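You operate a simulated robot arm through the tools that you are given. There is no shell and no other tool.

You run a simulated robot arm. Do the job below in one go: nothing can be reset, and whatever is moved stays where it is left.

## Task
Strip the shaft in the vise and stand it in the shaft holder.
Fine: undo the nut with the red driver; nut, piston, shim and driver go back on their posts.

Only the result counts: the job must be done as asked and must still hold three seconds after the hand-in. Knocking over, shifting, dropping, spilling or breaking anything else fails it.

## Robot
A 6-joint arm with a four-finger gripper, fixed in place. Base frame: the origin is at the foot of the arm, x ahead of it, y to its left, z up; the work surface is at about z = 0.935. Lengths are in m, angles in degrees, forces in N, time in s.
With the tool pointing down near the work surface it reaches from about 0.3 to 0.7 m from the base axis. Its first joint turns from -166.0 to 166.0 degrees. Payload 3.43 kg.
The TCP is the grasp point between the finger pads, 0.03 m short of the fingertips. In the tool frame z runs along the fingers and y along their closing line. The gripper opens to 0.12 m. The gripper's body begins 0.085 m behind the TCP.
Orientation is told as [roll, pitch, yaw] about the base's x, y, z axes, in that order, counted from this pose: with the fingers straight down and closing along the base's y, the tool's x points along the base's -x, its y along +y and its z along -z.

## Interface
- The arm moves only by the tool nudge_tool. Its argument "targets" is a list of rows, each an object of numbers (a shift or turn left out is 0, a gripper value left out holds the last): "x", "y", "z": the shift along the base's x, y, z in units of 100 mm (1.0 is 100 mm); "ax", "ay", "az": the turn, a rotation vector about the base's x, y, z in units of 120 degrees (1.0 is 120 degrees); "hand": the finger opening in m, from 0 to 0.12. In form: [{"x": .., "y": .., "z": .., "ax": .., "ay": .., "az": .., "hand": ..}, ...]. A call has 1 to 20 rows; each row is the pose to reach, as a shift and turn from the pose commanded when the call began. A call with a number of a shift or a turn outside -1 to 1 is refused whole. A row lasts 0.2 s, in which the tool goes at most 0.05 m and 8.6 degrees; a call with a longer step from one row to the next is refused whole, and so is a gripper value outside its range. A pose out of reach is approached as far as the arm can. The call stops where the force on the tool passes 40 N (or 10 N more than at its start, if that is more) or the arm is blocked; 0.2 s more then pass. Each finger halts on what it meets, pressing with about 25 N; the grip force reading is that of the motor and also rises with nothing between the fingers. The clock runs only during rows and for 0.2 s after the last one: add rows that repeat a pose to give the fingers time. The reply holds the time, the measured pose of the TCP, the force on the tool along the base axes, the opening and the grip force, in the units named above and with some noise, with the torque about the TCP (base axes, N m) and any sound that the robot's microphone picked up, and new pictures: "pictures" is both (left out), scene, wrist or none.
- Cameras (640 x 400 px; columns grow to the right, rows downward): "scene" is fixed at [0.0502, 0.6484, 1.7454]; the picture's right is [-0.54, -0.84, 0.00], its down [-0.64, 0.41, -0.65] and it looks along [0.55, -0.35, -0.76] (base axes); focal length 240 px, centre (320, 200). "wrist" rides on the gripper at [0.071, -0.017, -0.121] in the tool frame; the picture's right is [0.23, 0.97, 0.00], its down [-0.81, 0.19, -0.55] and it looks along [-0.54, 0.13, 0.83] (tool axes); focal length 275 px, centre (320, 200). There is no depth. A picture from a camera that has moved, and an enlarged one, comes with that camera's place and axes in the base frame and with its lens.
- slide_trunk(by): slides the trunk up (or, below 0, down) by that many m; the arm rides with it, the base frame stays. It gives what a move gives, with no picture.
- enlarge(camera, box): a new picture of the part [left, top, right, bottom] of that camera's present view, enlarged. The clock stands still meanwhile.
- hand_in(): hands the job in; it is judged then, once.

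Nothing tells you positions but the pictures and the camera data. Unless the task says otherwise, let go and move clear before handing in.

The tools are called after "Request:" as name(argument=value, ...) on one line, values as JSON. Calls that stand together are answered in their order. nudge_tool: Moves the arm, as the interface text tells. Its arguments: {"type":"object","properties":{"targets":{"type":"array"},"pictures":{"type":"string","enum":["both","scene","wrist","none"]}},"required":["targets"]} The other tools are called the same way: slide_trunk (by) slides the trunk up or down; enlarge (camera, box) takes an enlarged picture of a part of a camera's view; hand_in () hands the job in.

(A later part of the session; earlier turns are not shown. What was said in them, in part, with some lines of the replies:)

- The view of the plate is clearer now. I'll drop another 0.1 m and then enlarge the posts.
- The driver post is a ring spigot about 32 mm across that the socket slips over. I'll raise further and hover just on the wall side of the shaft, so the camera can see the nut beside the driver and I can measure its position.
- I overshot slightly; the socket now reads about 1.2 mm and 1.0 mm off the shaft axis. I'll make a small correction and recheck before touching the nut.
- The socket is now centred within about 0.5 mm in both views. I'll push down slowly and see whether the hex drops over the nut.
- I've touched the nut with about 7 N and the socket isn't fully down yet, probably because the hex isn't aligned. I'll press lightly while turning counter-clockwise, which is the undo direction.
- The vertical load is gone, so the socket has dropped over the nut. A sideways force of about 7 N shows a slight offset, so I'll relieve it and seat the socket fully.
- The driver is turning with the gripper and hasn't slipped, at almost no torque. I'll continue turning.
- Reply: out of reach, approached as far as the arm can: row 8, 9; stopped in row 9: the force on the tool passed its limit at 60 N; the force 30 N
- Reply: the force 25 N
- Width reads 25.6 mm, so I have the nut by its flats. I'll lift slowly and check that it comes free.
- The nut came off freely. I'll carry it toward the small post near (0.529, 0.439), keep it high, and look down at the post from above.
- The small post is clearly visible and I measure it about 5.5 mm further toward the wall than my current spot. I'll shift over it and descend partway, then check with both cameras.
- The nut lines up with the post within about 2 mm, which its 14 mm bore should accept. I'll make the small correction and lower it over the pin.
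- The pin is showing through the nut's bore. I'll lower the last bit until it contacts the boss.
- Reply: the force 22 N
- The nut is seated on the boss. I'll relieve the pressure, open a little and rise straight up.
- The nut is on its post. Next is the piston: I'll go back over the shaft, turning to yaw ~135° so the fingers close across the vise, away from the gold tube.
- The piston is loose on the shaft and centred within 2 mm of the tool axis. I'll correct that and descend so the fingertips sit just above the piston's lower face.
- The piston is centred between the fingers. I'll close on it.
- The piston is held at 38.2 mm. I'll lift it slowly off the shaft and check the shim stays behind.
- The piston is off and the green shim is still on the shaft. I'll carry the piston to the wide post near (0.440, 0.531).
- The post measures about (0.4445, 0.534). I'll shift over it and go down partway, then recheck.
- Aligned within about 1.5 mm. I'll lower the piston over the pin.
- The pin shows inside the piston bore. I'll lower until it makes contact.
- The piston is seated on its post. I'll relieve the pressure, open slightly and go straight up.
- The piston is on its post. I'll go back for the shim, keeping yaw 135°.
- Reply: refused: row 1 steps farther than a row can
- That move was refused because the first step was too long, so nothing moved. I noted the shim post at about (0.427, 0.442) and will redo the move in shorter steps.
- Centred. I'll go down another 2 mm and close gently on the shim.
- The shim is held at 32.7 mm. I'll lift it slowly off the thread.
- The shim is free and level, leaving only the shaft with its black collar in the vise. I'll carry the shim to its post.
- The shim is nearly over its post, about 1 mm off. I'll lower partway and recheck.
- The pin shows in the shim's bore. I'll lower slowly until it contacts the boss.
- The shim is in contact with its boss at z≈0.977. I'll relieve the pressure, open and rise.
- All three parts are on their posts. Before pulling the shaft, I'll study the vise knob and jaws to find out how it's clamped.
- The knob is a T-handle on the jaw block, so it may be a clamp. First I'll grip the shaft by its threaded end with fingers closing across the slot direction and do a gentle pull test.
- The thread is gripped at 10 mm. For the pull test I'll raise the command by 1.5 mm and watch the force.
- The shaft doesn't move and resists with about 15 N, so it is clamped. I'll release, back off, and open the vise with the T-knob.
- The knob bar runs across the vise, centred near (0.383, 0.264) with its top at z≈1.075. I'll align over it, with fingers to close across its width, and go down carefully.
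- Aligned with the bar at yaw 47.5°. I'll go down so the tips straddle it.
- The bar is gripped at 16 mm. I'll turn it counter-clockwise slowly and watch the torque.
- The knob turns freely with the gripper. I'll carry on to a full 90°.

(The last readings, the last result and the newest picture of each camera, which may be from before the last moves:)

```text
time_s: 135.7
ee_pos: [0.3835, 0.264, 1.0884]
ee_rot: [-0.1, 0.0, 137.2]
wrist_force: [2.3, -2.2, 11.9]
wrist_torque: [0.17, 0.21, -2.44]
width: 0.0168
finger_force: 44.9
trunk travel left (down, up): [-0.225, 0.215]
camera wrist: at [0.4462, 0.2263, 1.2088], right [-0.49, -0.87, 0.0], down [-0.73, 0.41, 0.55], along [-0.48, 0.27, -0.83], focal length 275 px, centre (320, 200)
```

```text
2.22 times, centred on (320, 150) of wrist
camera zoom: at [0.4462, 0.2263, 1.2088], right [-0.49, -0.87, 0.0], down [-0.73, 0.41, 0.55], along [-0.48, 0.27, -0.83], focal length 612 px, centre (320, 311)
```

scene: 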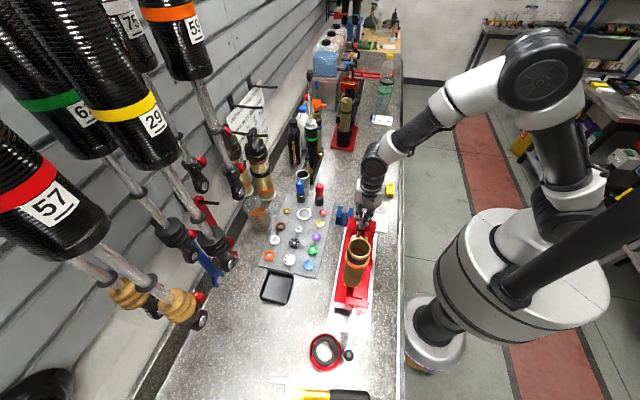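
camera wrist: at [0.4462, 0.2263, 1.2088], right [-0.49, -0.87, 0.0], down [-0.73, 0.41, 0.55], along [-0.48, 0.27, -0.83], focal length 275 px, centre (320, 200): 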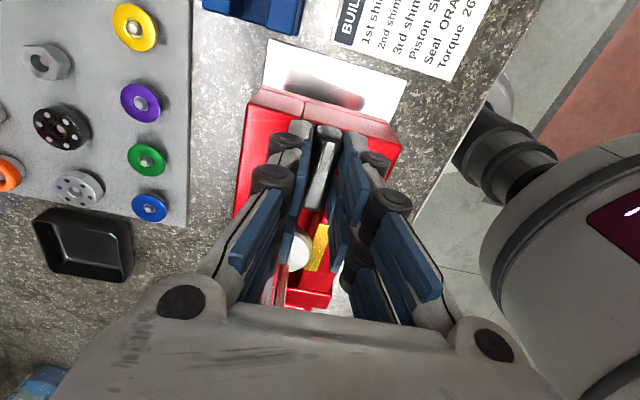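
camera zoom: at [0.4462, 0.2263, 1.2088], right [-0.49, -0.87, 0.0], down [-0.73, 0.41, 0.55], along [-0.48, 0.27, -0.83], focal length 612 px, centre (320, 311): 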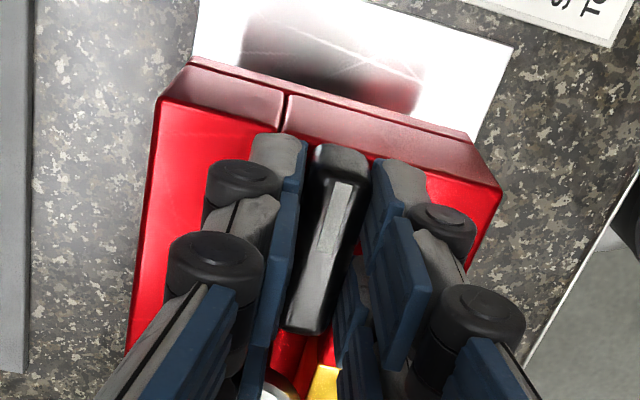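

The knob hit its stop after 90° and the yellow jaw pad has visibly moved away, so the vise is open. I'll relax the torque, release the knob and rise.

Request:
nudge_tool(targets=[{"az": -0.02}, {"az": -0.02, "hand": 0.025}, {"az": -0.02, "hand": 0.035}, {"az": -0.02, "hand": 0.04}, {"az": -0.02, "hand": 0.04}, {"az": -0.02, "z": 0.15, "hand": 0.04}, {"az": -0.02, "z": 0.4, "hand": 0.04}, {"az": -0.02, "z": 0.7, "hand": 0.04}, {"az": -0.02, "z": 1.0, "hand": 0.04}], pictures="wrist")

Request:
enlarge(camera="scene", box=[342, 200, 392, 260])

Request:
enlarge(camera="wrist", box=[250, 60, 390, 240])

```text
time_s: 137.7
ee_pos: [0.3851, 0.2605, 1.1882]
ee_rot: [0.0, 0.1, 135.1]
wrist_force: [-0.6, 0.4, 0.7]
wrist_torque: [0.02, 0.01, 0.02]
width: 0.0401
finger_force: 0.0
trunk travel left (down, up): [-0.225, 0.215]
camera wrist: at [0.4459, 0.2234, 1.3082], right [-0.52, -0.85, 0.0], down [-0.71, 0.44, 0.55], along [-0.47, 0.29, -0.83], focal length 275 px, centre (320, 200)
```

wrist: 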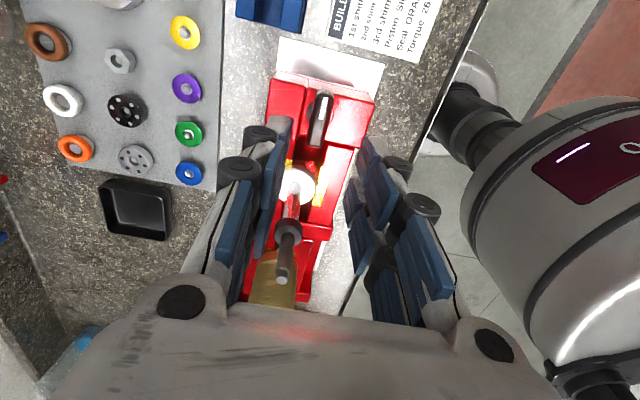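

```text
6.67 times, centred on (367, 230) of scene
camera zoom: at [0.0502, 0.6484, 1.7454], right [-0.54, -0.84, 0.0], down [-0.64, 0.41, -0.65], along [0.55, -0.35, -0.76], focal length 1598 px, centre (7, 0)
```

zoom: 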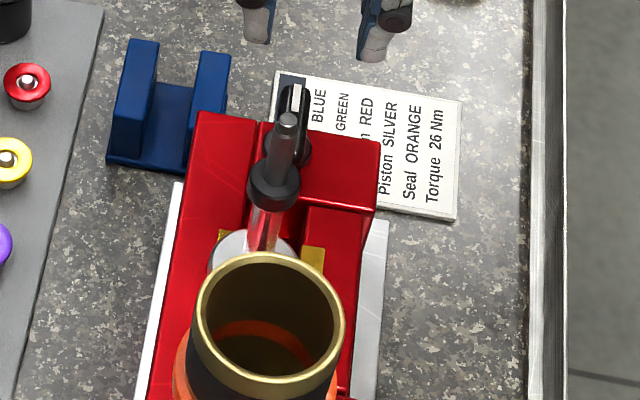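

```text
2.22 times, centred on (320, 150) of wrist
camera zoom: at [0.4459, 0.2234, 1.3082], right [-0.52, -0.85, 0.0], down [-0.71, 0.44, 0.55], along [-0.47, 0.29, -0.83], focal length 612 px, centre (320, 311)
```

zoom: 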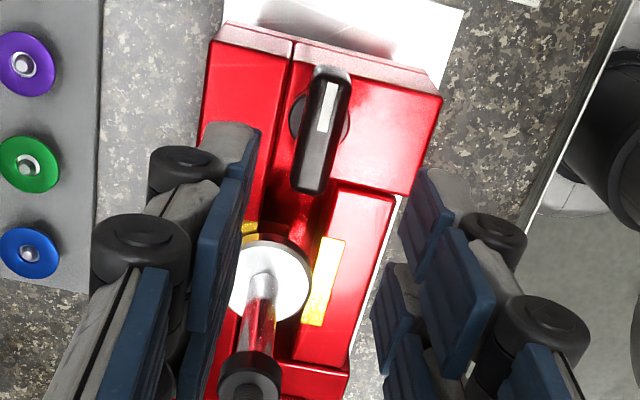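

The jaw has retracted and the shaft is still standing upright. I'll go up, move over it, and grip it by the threaded end again.

Request:
nudge_tool(targets=[{"z": 0.3}, {"z": 0.62}, {"z": 0.62, "x": -0.2, "y": 0.25}, {"z": 0.62, "x": -0.45, "y": 0.55}, {"z": 0.62, "x": -0.51, "y": 0.65}, {"z": 0.62, "x": -0.51, "y": 0.65}], pictures="wrist")

Request:
enlarge(camera="wrist", box=[260, 60, 380, 180])

```text
time_s: 139.1
ee_pos: [0.3317, 0.3288, 1.2492]
ee_rot: [0.0, 0.1, 135.1]
wrist_force: [0.4, -0.9, 0.2]
wrist_torque: [0.0, -0.01, 0.04]
width: 0.0399
finger_force: 0.1
trunk travel left (down, up): [-0.225, 0.215]
camera wrist: at [0.3926, 0.2899, 1.37], right [-0.52, -0.85, 0.0], down [-0.71, 0.44, 0.55], along [-0.47, 0.29, -0.83], focal length 275 px, centre (320, 200)
```

wrist: 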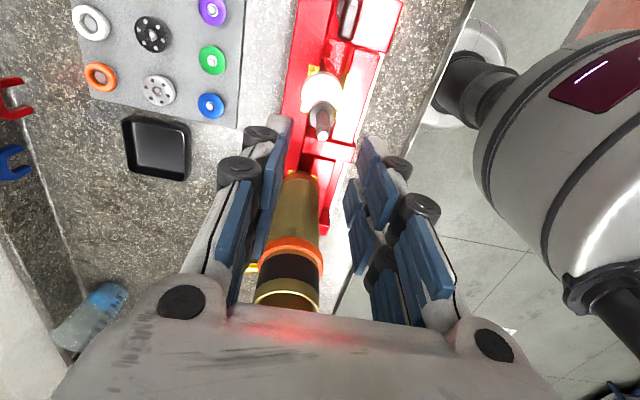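

```text
3.33 times, centred on (320, 120) of wrist
camera zoom: at [0.3926, 0.2899, 1.37], right [-0.52, -0.85, 0.0], down [-0.71, 0.44, 0.55], along [-0.47, 0.29, -0.83], focal length 918 px, centre (320, 467)
```

zoom: 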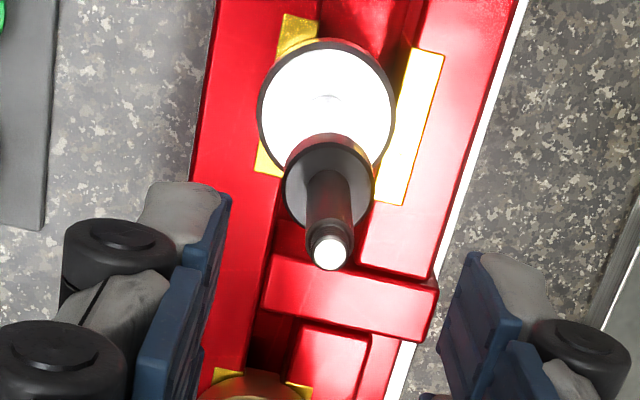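

Request:
nudge_tool(targets=[{"x": 0.027, "y": -0.037, "z": -0.2}, {"x": 0.027, "y": -0.037, "z": -0.5}, {"x": 0.027, "y": -0.037, "z": -0.75}, {"x": 0.027, "y": -0.037, "z": -0.82}, {"x": 0.027, "y": -0.037, "z": -0.82, "hand": 0.025}, {"x": 0.027, "y": -0.037, "z": -0.82, "hand": 0.012}, {"x": 0.027, "y": -0.037, "z": -0.82, "hand": 0.0}, {"x": 0.027, "y": -0.037, "z": -0.82, "hand": 0.0}, {"x": 0.027, "y": -0.037, "z": -0.82, "hand": 0.0}], pictures="wrist")

Request:
enlarge(camera="wrist", box=[260, 80, 380, 220])

Request:
enlarge(camera="scene", box=[342, 200, 382, 245])

```text
time_s: 141.1
ee_pos: [0.334, 0.3258, 1.1661]
ee_rot: [0.1, 0.1, 135.1]
wrist_force: [-0.5, -0.1, -0.2]
wrist_torque: [0.02, 0.02, 0.0]
width: 0.0058
finger_force: 25.1
trunk travel left (down, up): [-0.225, 0.215]
camera wrist: at [0.3955, 0.2868, 1.2883], right [-0.52, -0.85, 0.0], down [-0.71, 0.44, 0.55], along [-0.47, 0.29, -0.83], focal length 275 px, centre (320, 200)
```

wrist: 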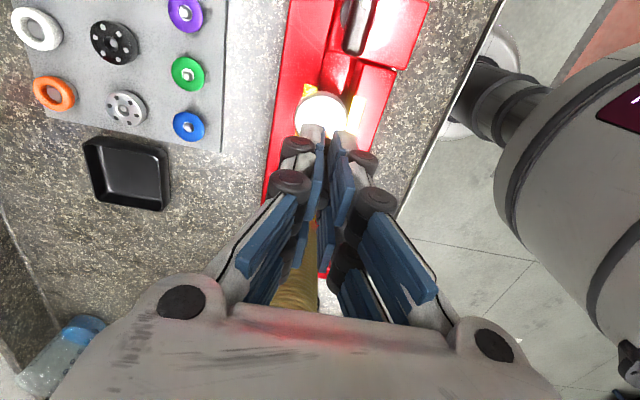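

```text
2.86 times, centred on (320, 150) of wrist
camera zoom: at [0.3955, 0.2868, 1.2883], right [-0.52, -0.85, 0.0], down [-0.71, 0.44, 0.55], along [-0.47, 0.29, -0.83], focal length 786 px, centre (320, 343)
```

zoom: 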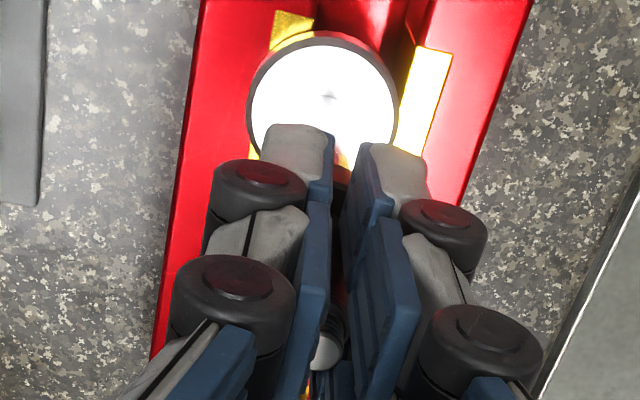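

```text
8.89 times, centred on (362, 222) of scene
camera zoom: at [0.0502, 0.6484, 1.7454], right [-0.54, -0.84, 0.0], down [-0.64, 0.41, -0.65], along [0.55, -0.35, -0.76], focal length 2131 px, centre (-53, 0)
```

zoom: 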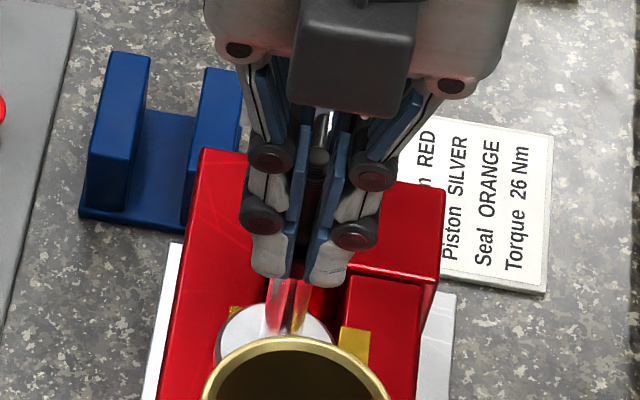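

The width reads only 5.8 mm this time, so something is off about the grip. I'll look closer before lifting.

Request:
enlarge(camera="wrist", box=[290, 120, 350, 230])

Request:
enlarge(camera="scene", box=[350, 208, 374, 240])

```text
3.64 times, centred on (320, 175) of wrist
camera zoom: at [0.3955, 0.2868, 1.2883], right [-0.52, -0.85, 0.0], down [-0.71, 0.44, 0.55], along [-0.47, 0.29, -0.83], focal length 1001 px, centre (320, 291)
```

zoom: 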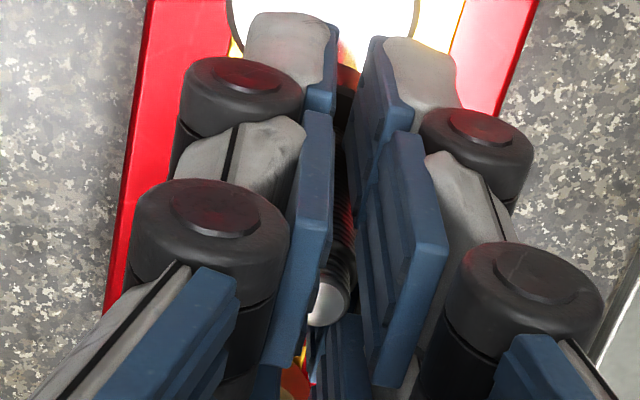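

```text
12.50 times, centred on (362, 224) of scene
camera zoom: at [0.0502, 0.6484, 1.7454], right [-0.54, -0.84, 0.0], down [-0.64, 0.41, -0.65], along [0.55, -0.35, -0.76], focal length 2996 px, centre (-205, -100)
```

zoom: 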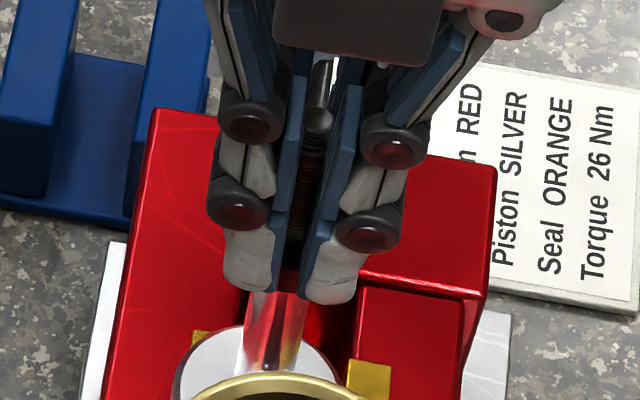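

The fingers appear to cradle the thread between their twin pads, and the shaft still looks vertical. I'll try lifting gently while watching the force.

Request:
nudge_tool(targets=[{"z": 0.01}, {"z": 0.02}, {"z": 0.03}], pictures="none")

```text
time_s: 141.9
ee_pos: [0.3342, 0.3243, 1.1712]
ee_rot: [-0.1, 0.0, 135.1]
wrist_force: [-0.6, 0.3, -2.1]
wrist_torque: [-0.02, -0.01, -0.02]
width: 0.0061
finger_force: 24.1
trunk travel left (down, up): [-0.225, 0.215]
```

It's free: only about 2 N of weight, and it rises with the gripper. I'll keep lifting slowly.

Request:
nudge_tool(targets=[{"z": 0.05}, {"z": 0.12}, {"z": 0.2}, {"z": 0.3}, {"z": 0.42}, {"z": 0.55}, {"z": 0.7}, {"z": 0.85}, {"z": 0.95}], pictures="both")

Request:
enlarge(camera="scene", box=[335, 180, 395, 260])

Request:
enlarge(camera="wrist", box=[250, 60, 390, 230])

```text
time_s: 143.9
ee_pos: [0.3344, 0.3245, 1.2653]
ee_rot: [0.0, 0.1, 135.1]
wrist_force: [-0.5, 0.0, -2.0]
wrist_torque: [0.04, 0.0, 0.02]
width: 0.006
finger_force: 24.9
trunk travel left (down, up): [-0.225, 0.215]
camera wrist: at [0.3951, 0.2853, 1.3865], right [-0.52, -0.85, 0.0], down [-0.71, 0.44, 0.55], along [-0.47, 0.29, -0.83], focal length 275 px, centre (320, 200)
```

scene: 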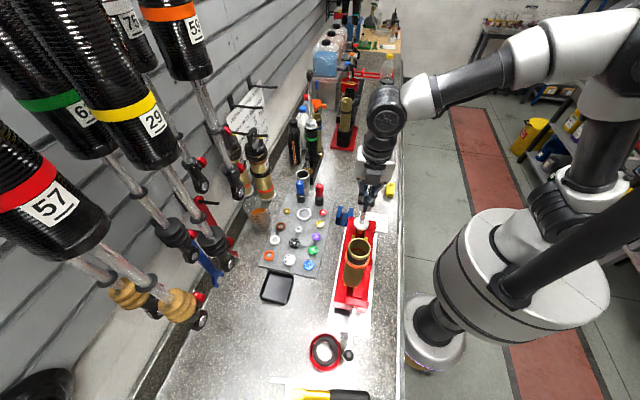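
wrist: 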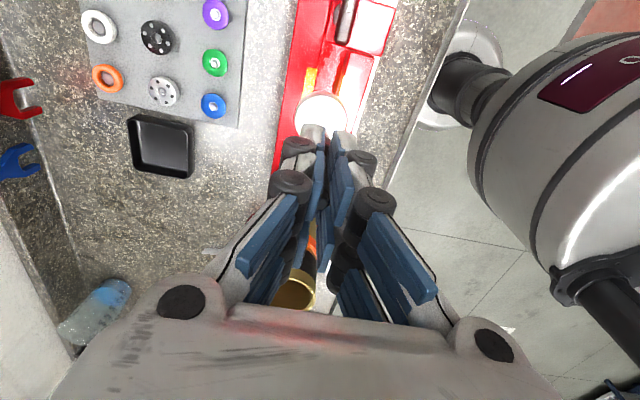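

```text
5.00 times, centred on (365, 220) of scene
camera zoom: at [0.0502, 0.6484, 1.7454], right [-0.54, -0.84, 0.0], down [-0.64, 0.41, -0.65], along [0.55, -0.35, -0.76], focal length 1198 px, centre (95, 100)
```

zoom: 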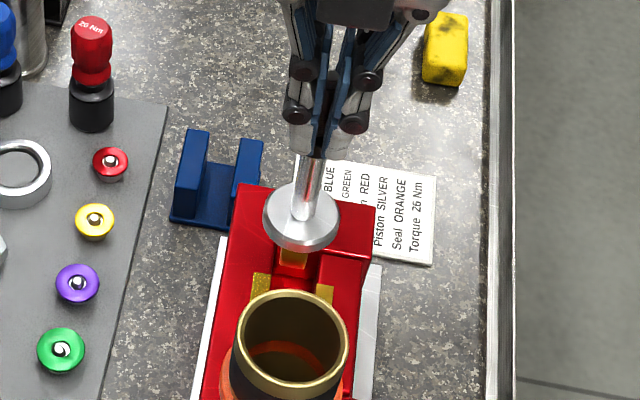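

```text
2.35 times, centred on (320, 145) of wrist
camera zoom: at [0.3951, 0.2853, 1.3865], right [-0.52, -0.85, 0.0], down [-0.71, 0.44, 0.55], along [-0.47, 0.29, -0.83], focal length 648 px, centre (320, 329)
```

zoom: 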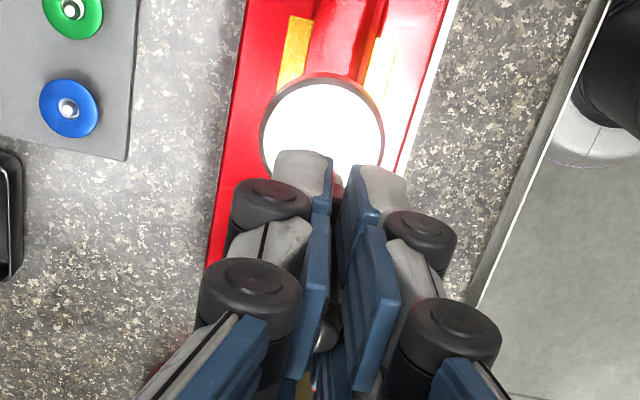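

The shaft lifts cleanly, with a gold foot block showing below the disc. I'll lift more to see the whole foot.

Request:
nudge_tool(targets=[{"z": 0.2}, {"z": 0.4}, {"z": 0.6}, {"z": 0.6}], pictures="none")

Request:
enlarge(camera="scene", box=[335, 160, 395, 250])

```text
time_s: 144.9
ee_pos: [0.3347, 0.3224, 1.3268]
ee_rot: [0.1, 0.1, 135.2]
wrist_force: [0.7, -0.3, -2.0]
wrist_torque: [-0.05, 0.01, 0.0]
width: 0.0059
finger_force: 25.6
trunk travel left (down, up): [-0.225, 0.215]
```

```text
4.44 times, centred on (365, 205) of scene
camera zoom: at [0.0502, 0.6484, 1.7454], right [-0.54, -0.84, 0.0], down [-0.64, 0.41, -0.65], along [0.55, -0.35, -0.76], focal length 1065 px, centre (120, 178)
```

zoom: 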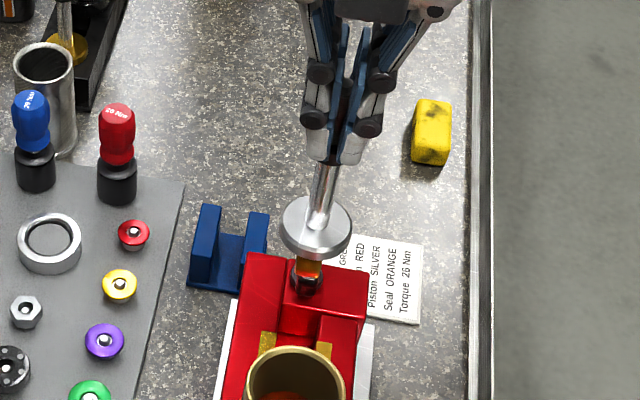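

Request:
enlarge(camera="scene", box=[348, 192, 380, 232])

Request:
nudge_tool(targets=[{"x": 0.2, "y": -0.1, "z": 0.1}, {"x": 0.5, "y": -0.25, "z": 0.1}, {"x": 0.8, "y": -0.4, "z": 0.1}, {"x": 1.0, "y": -0.45, "z": 0.1}, {"x": 1.0, "y": -0.45, "z": 0.1}], pictures="both")

Request:
enlarge(camera="scene", box=[335, 150, 385, 210])

```text
10.00 times, centred on (364, 212) of scene
camera zoom: at [0.0502, 0.6484, 1.7454], right [-0.54, -0.84, 0.0], down [-0.64, 0.41, -0.65], along [0.55, -0.35, -0.76], focal length 2397 px, centre (-120, 80)
```

zoom: 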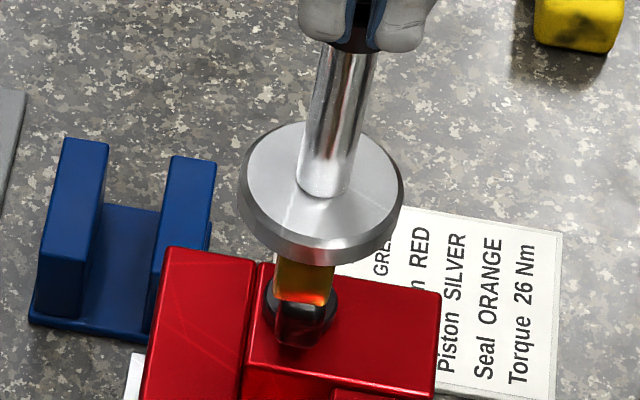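

```text
time_s: 146.1
ee_pos: [0.4341, 0.2777, 1.3357]
ee_rot: [0.0, 0.2, 135.2]
wrist_force: [-1.2, 0.3, -2.3]
wrist_torque: [0.04, -0.01, -0.01]
width: 0.0059
finger_force: 25.2
trunk travel left (down, up): [-0.225, 0.215]
camera wrist: at [0.496, 0.2389, 1.4555], right [-0.52, -0.85, 0.0], down [-0.71, 0.44, 0.55], along [-0.47, 0.29, -0.83], focal length 275 px, centre (320, 200)
```

scene: 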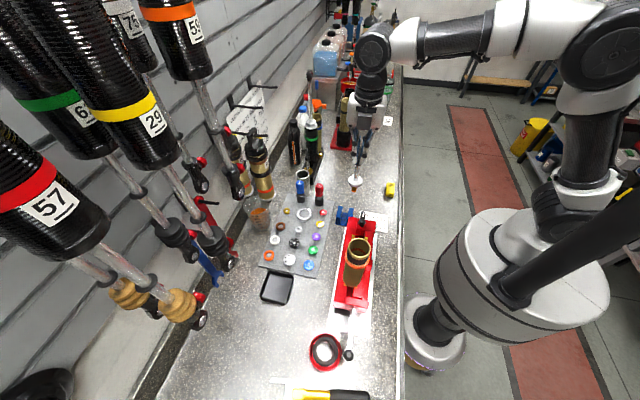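
wrist: 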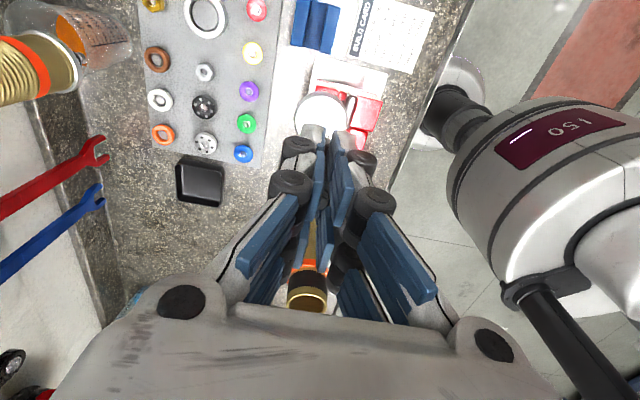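

```text
6.67 times, centred on (360, 180) of scene
camera zoom: at [0.0502, 0.6484, 1.7454], right [-0.54, -0.84, 0.0], down [-0.64, 0.41, -0.65], along [0.55, -0.35, -0.76], focal length 1598 px, centre (53, 333)
```

zoom: 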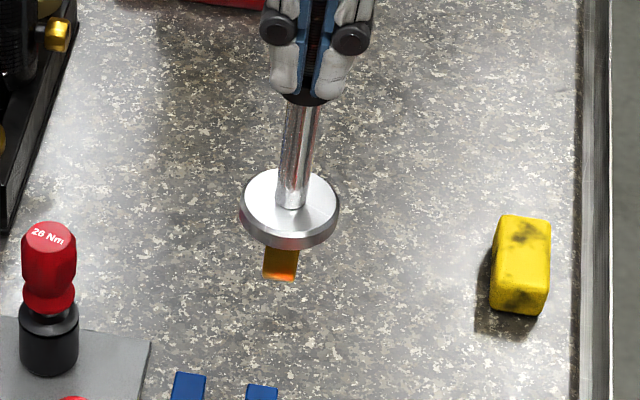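

The foot is a gold tang about 16 mm wide below the disc, which suits the blue bracket's ~24 mm slot with the disc resting on its walls. I'll measure the bracket precisely from here.

Request:
enlarge(camera="wrist", box=[280, 0, 360, 70])

Request:
enlarge(camera="scene", box=[328, 198, 362, 230])

```text
5.71 times, centred on (320, 35) of wrist
camera zoom: at [0.496, 0.2389, 1.4555], right [-0.52, -0.85, 0.0], down [-0.71, 0.44, 0.55], along [-0.47, 0.29, -0.83], focal length 1573 px, centre (320, 1143)
```

zoom: 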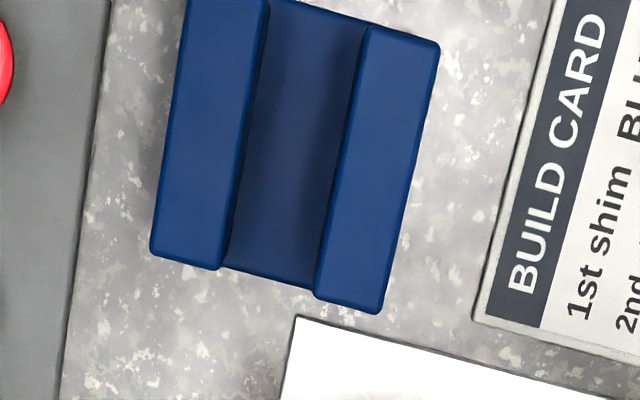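

```text
12.50 times, centred on (345, 214) of scene
camera zoom: at [0.0502, 0.6484, 1.7454], right [-0.54, -0.84, 0.0], down [-0.64, 0.41, -0.65], along [0.55, -0.35, -0.76], focal length 2996 px, centre (8, 25)
```

zoom: 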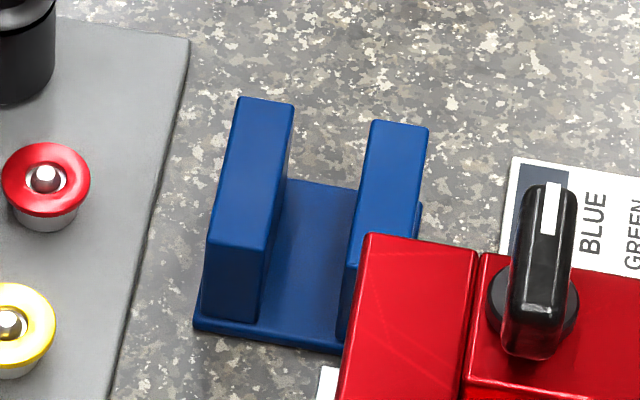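

The slot centre measures about (0.490, 0.252) with wall tops near z≈0.98, and it runs parallel to my tool x axis. I'll bring the shaft over it and lower to just above the walls.

Request:
nudge_tool(targets=[{"x": 0.25, "y": -0.12, "z": -0.1}, {"x": 0.556, "y": -0.259, "z": -0.3}, {"x": 0.556, "y": -0.259, "z": -0.6}, {"x": 0.556, "y": -0.259, "z": -0.9}, {"x": 0.556, "y": -0.259, "z": -1.0}, {"x": 0.556, "y": -0.259, "z": -1.0}], pictures="none")

Request:
nudge_tool(targets=[{"z": -0.2}, {"z": -0.4}, {"z": -0.6}, {"z": -0.6}], pictures="both")

Request:
enlarge(camera="scene", box=[320, 175, 370, 235])

Request:
enlarge(camera="wrist", box=[260, 40, 380, 160])

```text
time_s: 147.5
ee_pos: [0.49, 0.2531, 1.2342]
ee_rot: [-0.1, 0.1, 135.0]
wrist_force: [0.4, 0.3, -2.6]
wrist_torque: [-0.02, 0.0, 0.02]
width: 0.0062
finger_force: 25.1
trunk travel left (down, up): [-0.225, 0.215]
```

```text
time_s: 148.5
ee_pos: [0.4895, 0.2545, 1.1753]
ee_rot: [0.0, 0.1, 135.2]
wrist_force: [0.4, 0.1, -1.6]
wrist_torque: [-0.02, 0.0, -0.01]
width: 0.0058
finger_force: 25.4
trunk travel left (down, up): [-0.225, 0.215]
camera wrist: at [0.5517, 0.2147, 1.2961], right [-0.52, -0.85, 0.0], down [-0.71, 0.44, 0.55], along [-0.47, 0.29, -0.83], focal length 275 px, centre (320, 200)
```

scene: 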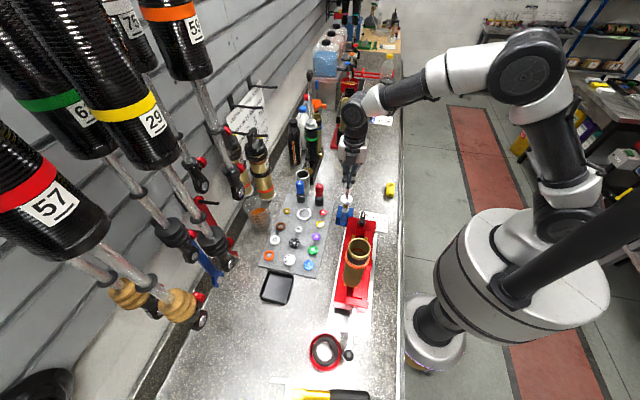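
wrist: 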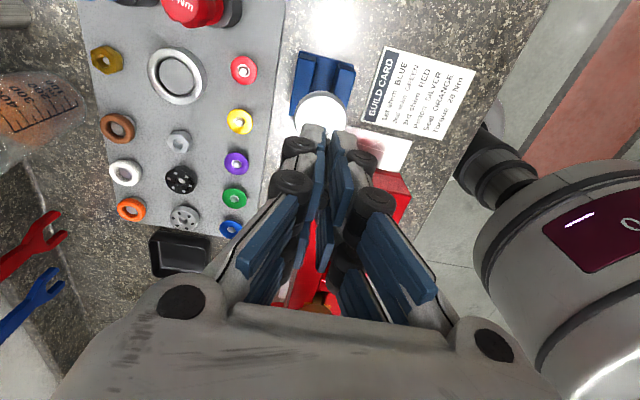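

```text
6.67 times, centred on (345, 205) of scene
camera zoom: at [0.0502, 0.6484, 1.7454], right [-0.54, -0.84, 0.0], down [-0.64, 0.41, -0.65], along [0.55, -0.35, -0.76], focal length 1598 px, centre (153, 167)
```

zoom: 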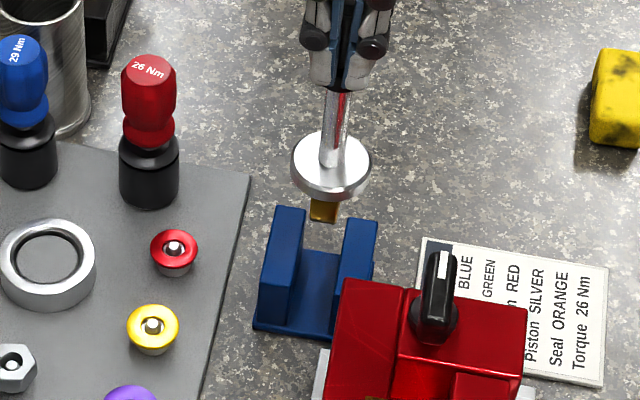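

```text
3.33 times, centred on (320, 100) of wrist
camera zoom: at [0.5517, 0.2147, 1.2961], right [-0.52, -0.85, 0.0], down [-0.71, 0.44, 0.55], along [-0.47, 0.29, -0.83], focal length 918 px, centre (320, 533)
```

zoom: 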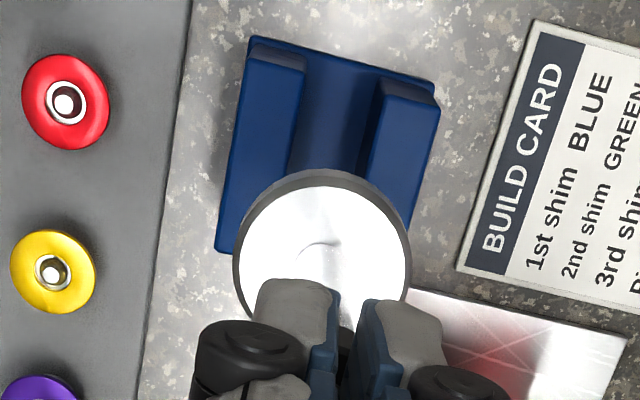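

Both views show the shaft axis centred on the slot. I'll lower slowly into the holder, watching the force.

Request:
nudge_tool(targets=[{"z": -0.1}, {"z": -0.2}, {"z": -0.3}, {"z": -0.38}], pictures="none")

Request:
enlarge(camera="scene", box=[325, 190, 365, 235])

Request:
enlarge(camera="wrist", box=[260, 40, 380, 160])

```text
time_s: 149.5
ee_pos: [0.49, 0.2533, 1.1362]
ee_rot: [0.0, 0.0, 135.1]
wrist_force: [0.7, 0.2, -1.8]
wrist_torque: [-0.02, -0.01, 0.0]
width: 0.0059
finger_force: 24.9
trunk travel left (down, up): [-0.225, 0.215]
```

```text
8.89 times, centred on (345, 212) of scene
camera zoom: at [0.0502, 0.6484, 1.7454], right [-0.54, -0.84, 0.0], down [-0.64, 0.41, -0.65], along [0.55, -0.35, -0.76], focal length 2131 px, centre (98, 89)
```

zoom: 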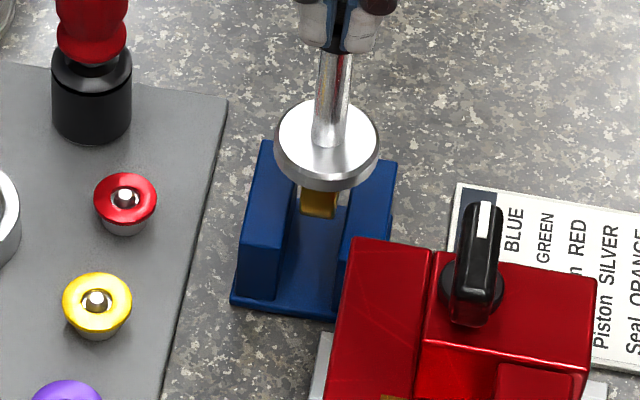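

```text
3.33 times, centred on (320, 100) of wrist
camera zoom: at [0.5516, 0.2149, 1.2579], right [-0.52, -0.85, 0.0], down [-0.71, 0.44, 0.55], along [-0.47, 0.29, -0.83], focal length 918 px, centre (320, 533)
```

zoom: 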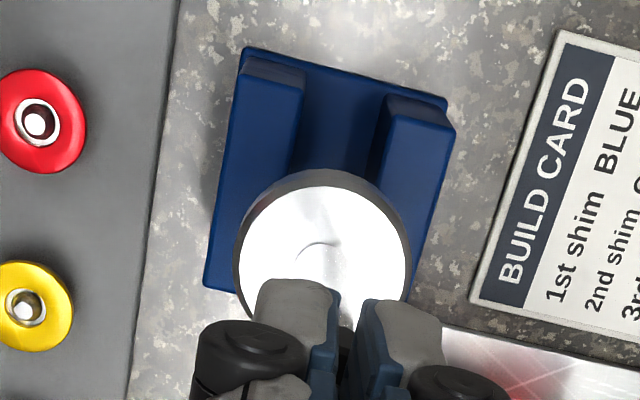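

Request:
nudge_tool(targets=[{"z": -0.04}, {"z": -0.08}, {"z": -0.12}, {"z": -0.16}, {"z": -0.2}], pictures="none")

Request:
enlarge(camera="scene", box=[325, 190, 365, 235])

Request:
enlarge(camera="wrist", box=[260, 40, 380, 160])

```text
time_s: 150.7
ee_pos: [0.4916, 0.2541, 1.1171]
ee_rot: [0.0, 0.1, 135.1]
wrist_force: [-0.1, 0.3, -2.5]
wrist_torque: [0.01, 0.01, -0.01]
width: 0.0062
finger_force: 24.8
trunk travel left (down, up): [-0.225, 0.215]
```

```text
8.89 times, centred on (345, 212) of scene
camera zoom: at [0.0502, 0.6484, 1.7454], right [-0.54, -0.84, 0.0], down [-0.64, 0.41, -0.65], along [0.55, -0.35, -0.76], focal length 2131 px, centre (98, 89)
```

zoom: 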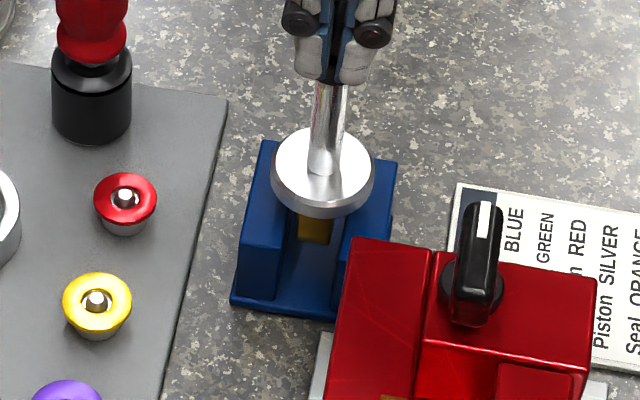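

```text
3.33 times, centred on (320, 100) of wrist
camera zoom: at [0.5522, 0.2149, 1.2379], right [-0.52, -0.85, 0.0], down [-0.71, 0.44, 0.55], along [-0.47, 0.29, -0.83], focal length 918 px, centre (320, 533)
```

zoom: 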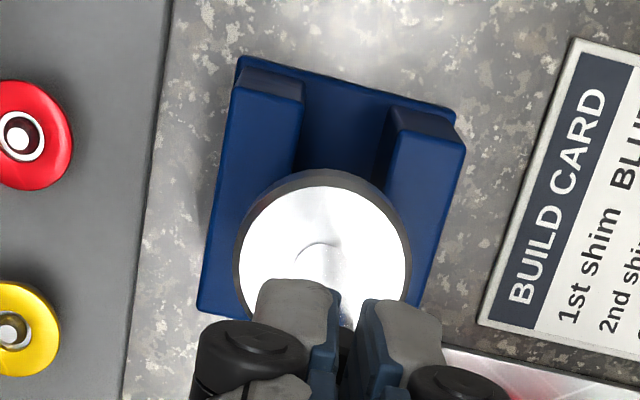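

Request:
enlarge(camera="wrist", box=[280, 50, 370, 130])

Request:
enlarge(camera="scene", box=[332, 204, 358, 230])

```text
5.00 times, centred on (325, 90) of wrist
camera zoom: at [0.5522, 0.2149, 1.2379], right [-0.52, -0.85, 0.0], down [-0.71, 0.44, 0.55], along [-0.47, 0.29, -0.83], focal length 1376 px, centre (295, 750)
```

zoom: 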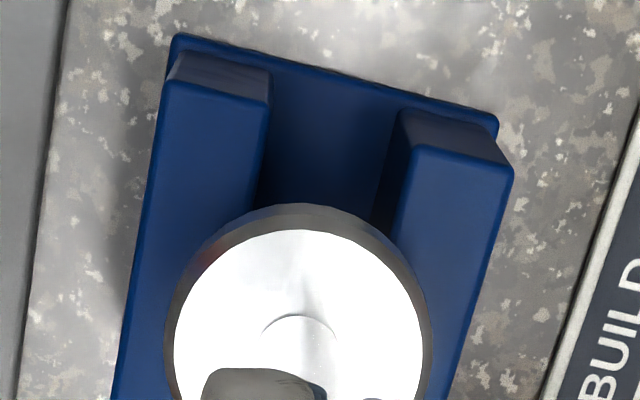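

```text
15.38 times, centred on (345, 217) of scene
camera zoom: at [0.0502, 0.6484, 1.7454], right [-0.54, -0.84, 0.0], down [-0.64, 0.41, -0.65], along [0.55, -0.35, -0.76], focal length 3688 px, centre (-65, -62)
```

zoom: 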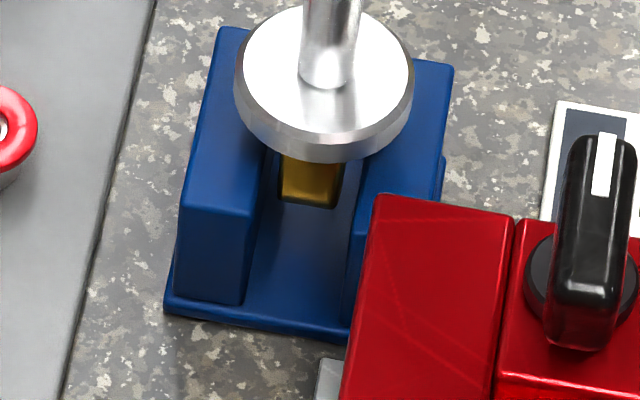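

The scene view shows the tang centred in the slot. I'll continue lowering in small steps until it seats.

Request:
nudge_tool(targets=[{"z": -0.03}, {"z": -0.06}, {"z": -0.09}, {"z": -0.11}, {"z": -0.13}], pictures="none")

Request:
enlarge(camera="scene", box=[332, 204, 358, 230])

```text
time_s: 151.9
ee_pos: [0.491, 0.2541, 1.1037]
ee_rot: [0.0, 0.0, 135.1]
wrist_force: [0.6, 0.2, -2.2]
wrist_torque: [0.01, -0.01, 0.01]
width: 0.0059
finger_force: 25.3
trunk travel left (down, up): [-0.225, 0.215]
```

```text
15.38 times, centred on (345, 217) of scene
camera zoom: at [0.0502, 0.6484, 1.7454], right [-0.54, -0.84, 0.0], down [-0.64, 0.41, -0.65], along [0.55, -0.35, -0.76], focal length 3688 px, centre (-65, -62)
```

zoom: 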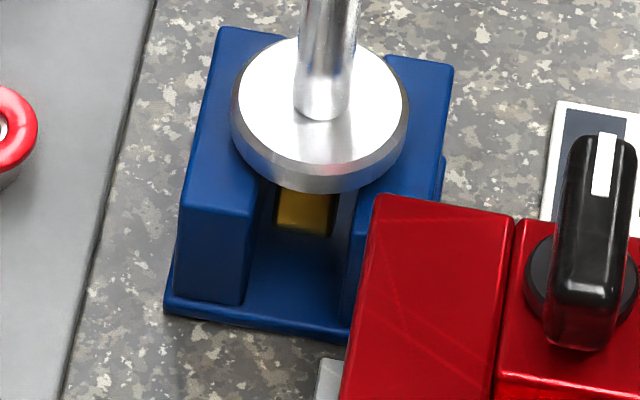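

Request:
nudge_tool(targets=[{"z": -0.02}, {"z": -0.04}, {"z": -0.06}], pictures="none")

```text
time_s: 152.7
ee_pos: [0.4887, 0.2537, 1.0987]
ee_rot: [-0.1, 0.0, 135.1]
wrist_force: [-1.6, -3.0, 8.6]
wrist_torque: [-0.14, 0.02, -0.03]
width: 0.0061
finger_force: 25.1
trunk travel left (down, up): [-0.225, 0.215]
```

Contact at z≈1.099, which is where I expected the disc to meet the walls. I'll check before releasing.

Request:
enlarge(camera="scene", box=[325, 180, 365, 235])

Request:
enlarge(camera="scene", box=[332, 204, 358, 230])

Request:
enlarge(camera="wrist", box=[270, 50, 380, 160])

```text
7.27 times, centred on (345, 208) of scene
camera zoom: at [0.0502, 0.6484, 1.7454], right [-0.54, -0.84, 0.0], down [-0.64, 0.41, -0.65], along [0.55, -0.35, -0.76], focal length 1743 px, centre (138, 146)
```

zoom: 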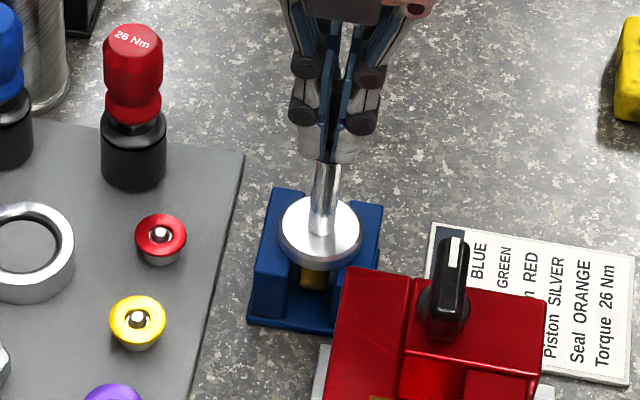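

```text
15.38 times, centred on (345, 217) of scene
camera zoom: at [0.0502, 0.6484, 1.7454], right [-0.54, -0.84, 0.0], down [-0.64, 0.41, -0.65], along [0.55, -0.35, -0.76], focal length 3688 px, centre (-65, -62)
```

zoom: 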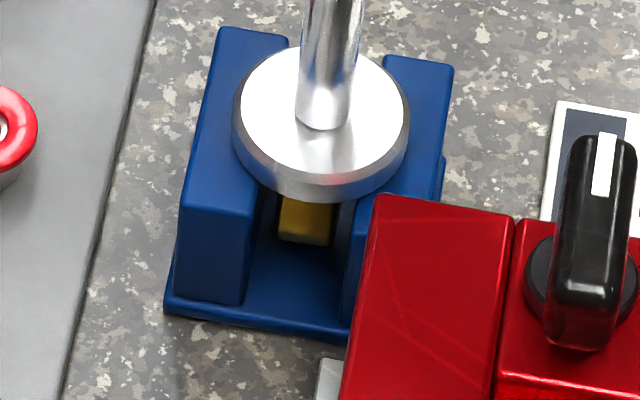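

```text
3.64 times, centred on (325, 105) of wrist
camera zoom: at [0.5515, 0.2143, 1.221], right [-0.52, -0.85, 0.0], down [-0.71, 0.44, 0.55], along [-0.47, 0.29, -0.83], focal length 1001 px, centre (302, 546)
```

zoom: 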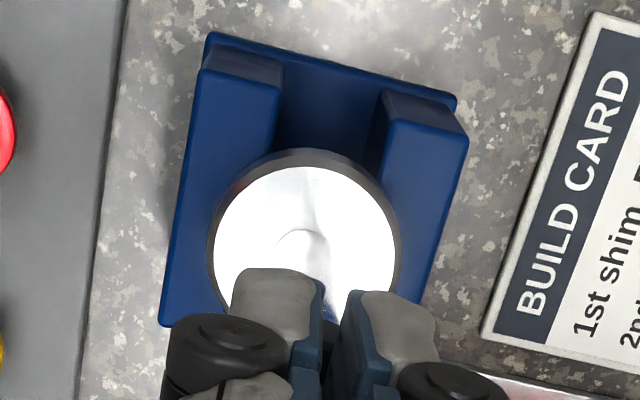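

The disc rests on both walls with the tang in the slot. I'll take off the downforce and open gently.

Request:
nudge_tool(targets=[{"z": 0.01}, {"z": 0.01}, {"z": 0.01, "hand": 0.012}, {"z": 0.01, "hand": 0.02}, {"z": 0.01, "hand": 0.03}, {"z": 0.01, "hand": 0.04}, {"z": 0.01, "hand": 0.04}], pictures="none")

Request:
enlarge(camera="scene", box=[325, 180, 365, 235])

Request:
enlarge(camera="wrist", box=[270, 50, 380, 220])

```text
time_s: 154.3
ee_pos: [0.4887, 0.2533, 1.0983]
ee_rot: [0.2, 0.0, 135.2]
wrist_force: [-0.7, -0.6, -0.1]
wrist_torque: [0.05, 0.02, 0.04]
width: 0.0399
finger_force: 0.0
trunk travel left (down, up): [-0.225, 0.215]
```

```text
7.27 times, centred on (345, 208) of scene
camera zoom: at [0.0502, 0.6484, 1.7454], right [-0.54, -0.84, 0.0], down [-0.64, 0.41, -0.65], along [0.55, -0.35, -0.76], focal length 1743 px, centre (138, 146)
```

zoom: 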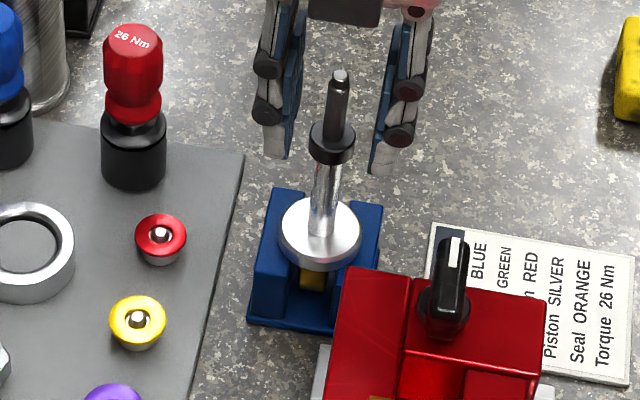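

```text
2.35 times, centred on (325, 135) of wrist
camera zoom: at [0.5507, 0.2147, 1.2199], right [-0.52, -0.85, 0.0], down [-0.71, 0.44, 0.55], along [-0.47, 0.29, -0.83], focal length 648 px, centre (308, 353)
```

zoom: 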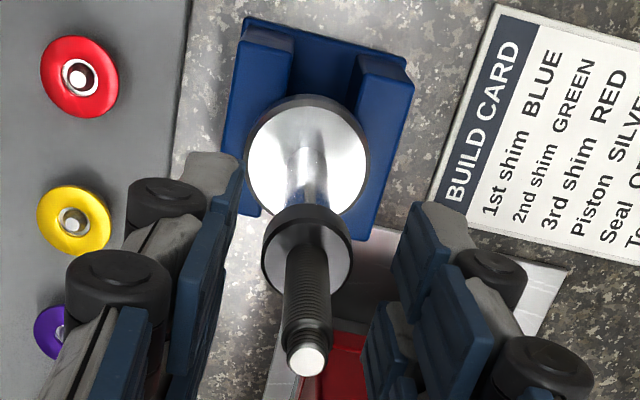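

The shaft stands upright in the holder by itself. I'll rise straight up and clear.

Request:
nudge_tool(targets=[{"z": 0.1}, {"z": 0.3}, {"z": 0.6}, {"z": 1.0}], pictures="none")

Request:
nudge_tool(targets=[{"z": 0.4}, {"z": 0.8}, {"z": 1.0, "x": -0.1}, {"z": 1.0, "x": -0.4}, {"z": 1.0, "x": -0.4}], pictures="both")

Request:
enlarge(camera="scene", box=[255, 165, 405, 290])

Request:
enlarge(camera="scene", box=[270, 170, 350, 280])

Request:
enlarge(camera="wrist", box=[120, 0, 420, 200])

```text
time_s: 155.3
ee_pos: [0.4899, 0.255, 1.1985]
ee_rot: [0.1, 0.1, 135.1]
wrist_force: [-0.5, 0.5, -0.3]
wrist_torque: [0.02, -0.04, 0.01]
width: 0.0401
finger_force: 0.1
trunk travel left (down, up): [-0.225, 0.215]
```

```text
time_s: 156.5
ee_pos: [0.4497, 0.2549, 1.301]
ee_rot: [0.1, 0.1, 135.1]
wrist_force: [-0.9, 0.7, 0.4]
wrist_torque: [0.01, -0.03, -0.01]
width: 0.0402
finger_force: 0.1
trunk travel left (down, up): [-0.225, 0.215]
camera wrist: at [0.5122, 0.2157, 1.4212], right [-0.52, -0.85, 0.0], down [-0.71, 0.44, 0.55], along [-0.47, 0.29, -0.83], focal length 275 px, centre (320, 200)
```

scene: 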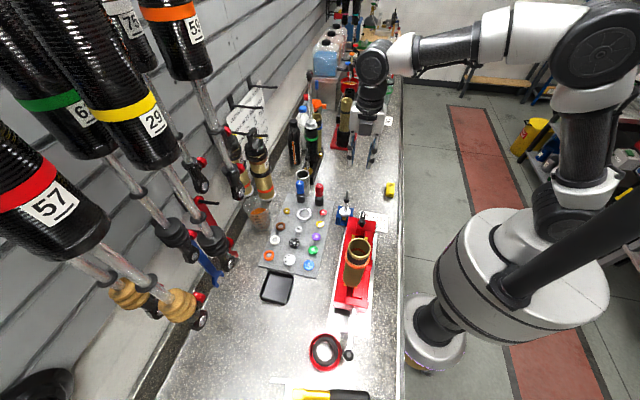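
wrist: 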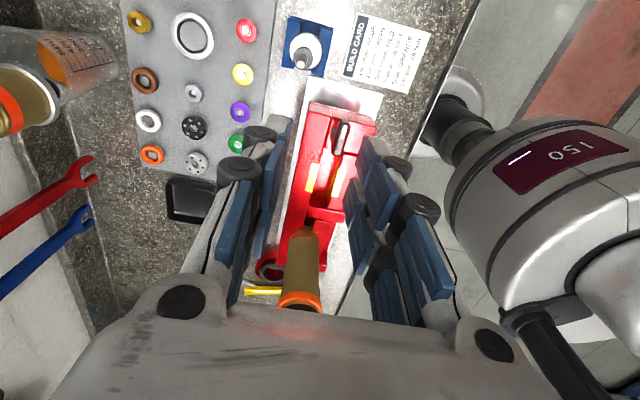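

```text
3.20 times, centred on (330, 228) of scene
camera zoom: at [0.0502, 0.6484, 1.7454], right [-0.54, -0.84, 0.0], down [-0.64, 0.41, -0.65], along [0.55, -0.35, -0.76], focal length 767 px, centre (288, 112)
```

zoom: 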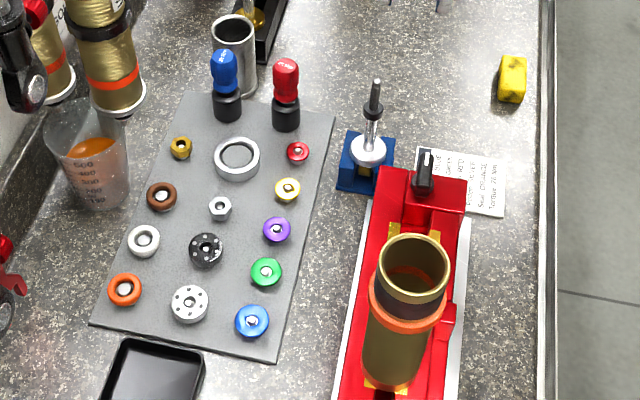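

```text
3.64 times, centred on (310, 225) of scene
camera zoom: at [0.0502, 0.6484, 1.7454], right [-0.54, -0.84, 0.0], down [-0.64, 0.41, -0.65], along [0.55, -0.35, -0.76], focal length 872 px, centre (356, 109)
```

zoom: 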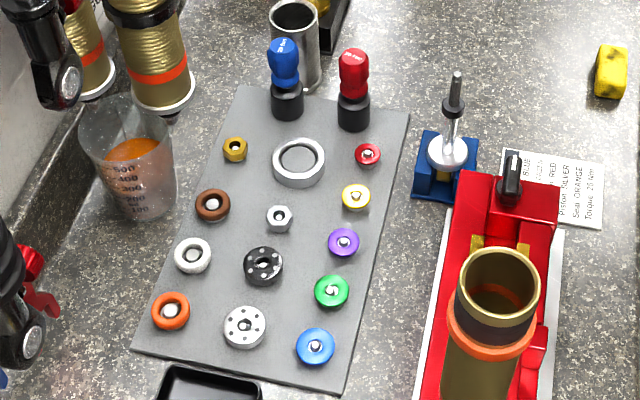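

```text
2.00 times, centred on (270, 100) of wrist
camera zoom: at [0.5122, 0.2157, 1.4212], right [-0.52, -0.85, 0.0], down [-0.71, 0.44, 0.55], along [-0.47, 0.29, -0.83], focal length 551 px, centre (420, 400)
```

zoom: 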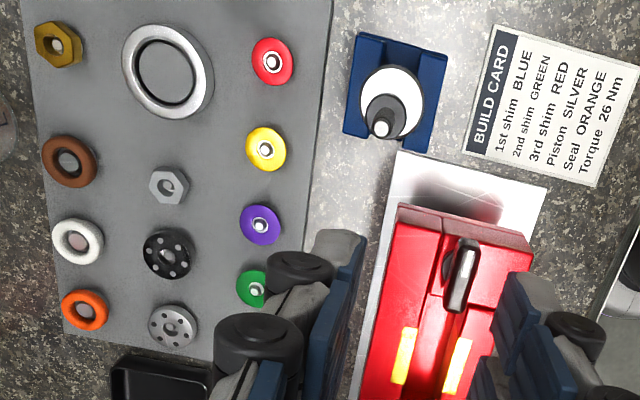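

The shaft stands vertical in the holder and the arm is clear. I'll inspect each returned part up close before handing in.

Request:
enlarge(camera="scene", box=[280, 225, 330, 280])

Request:
enlarge(camera="scene", box=[282, 170, 332, 235])

Request:
enlarge(camera="scene", box=[325, 180, 375, 235])

```text
7.27 times, centred on (305, 252) of scene
camera zoom: at [0.0502, 0.6484, 1.7454], right [-0.54, -0.84, 0.0], down [-0.64, 0.41, -0.65], along [0.55, -0.35, -0.76], focal length 1743 px, centre (429, -182)
```

zoom: 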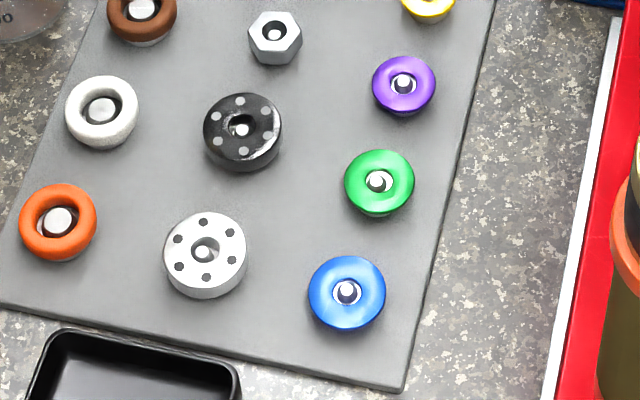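

```text
6.15 times, centred on (307, 202) of scene
camera zoom: at [0.0502, 0.6484, 1.7454], right [-0.54, -0.84, 0.0], down [-0.64, 0.41, -0.65], along [0.55, -0.35, -0.76], focal length 1475 px, centre (400, 185)
```

zoom: 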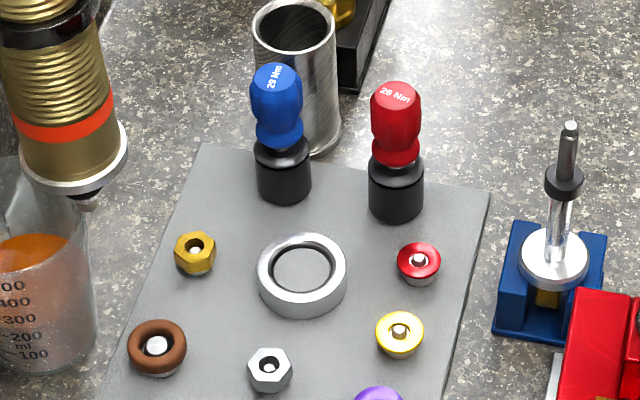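

```text
7.27 times, centred on (350, 208) of scene
camera zoom: at [0.0502, 0.6484, 1.7454], right [-0.54, -0.84, 0.0], down [-0.64, 0.41, -0.65], along [0.55, -0.35, -0.76], focal length 1743 px, centre (102, 146)
```

zoom: 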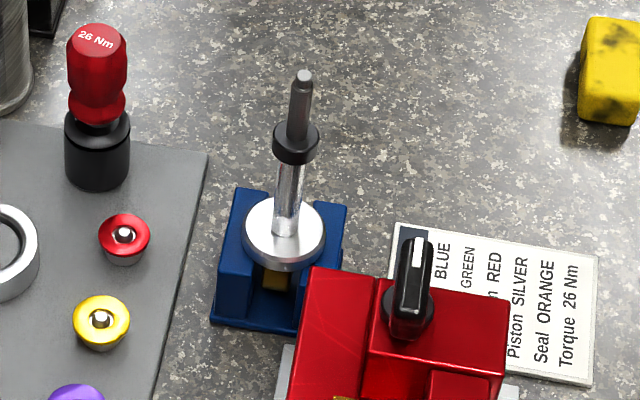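

I've stripped the shaft and stood it in the blue holder. The red driver, nut, silver piston and green shim are back on their posts. Nothing else looks disturbed, the gripper is empty and clear, and I'm handing in.

Request:
hand_in()

```text
The job is handed in.
```

The shaft is stripped and standing upright in the blue slotted bracket. I took that bracket to be the shaft holder because its slot matches the vise jaws and the shaft's foot. I've handed the job in and haven't seen the verdict.

- **Nut:** I undid it with the red 26 Nm driver, about 390° counter-clockwise in two bites. It is on the small post beside the black piston.
- **Piston:** the silver piston is on the wide post at the end of the piston row.
- **Shim:** the green shim fills the gap in the shim row, between purple and blue.
- **Driver:** the red driver is back on its own post next to the blue one.

- **Force spike:** while turning the nut, the wrist hit its limit and pushed the driver sideways; the tool stopped at about 60 N. I backed off and saw no damage in the pictures.
- **Vise left open:** the shaft was clamped, so I turned the vise's black T-knob 90° to release it.

In the last pictures the shaft, drivers, posts and gold tube all looked in place, and the gripper was empty and clear.
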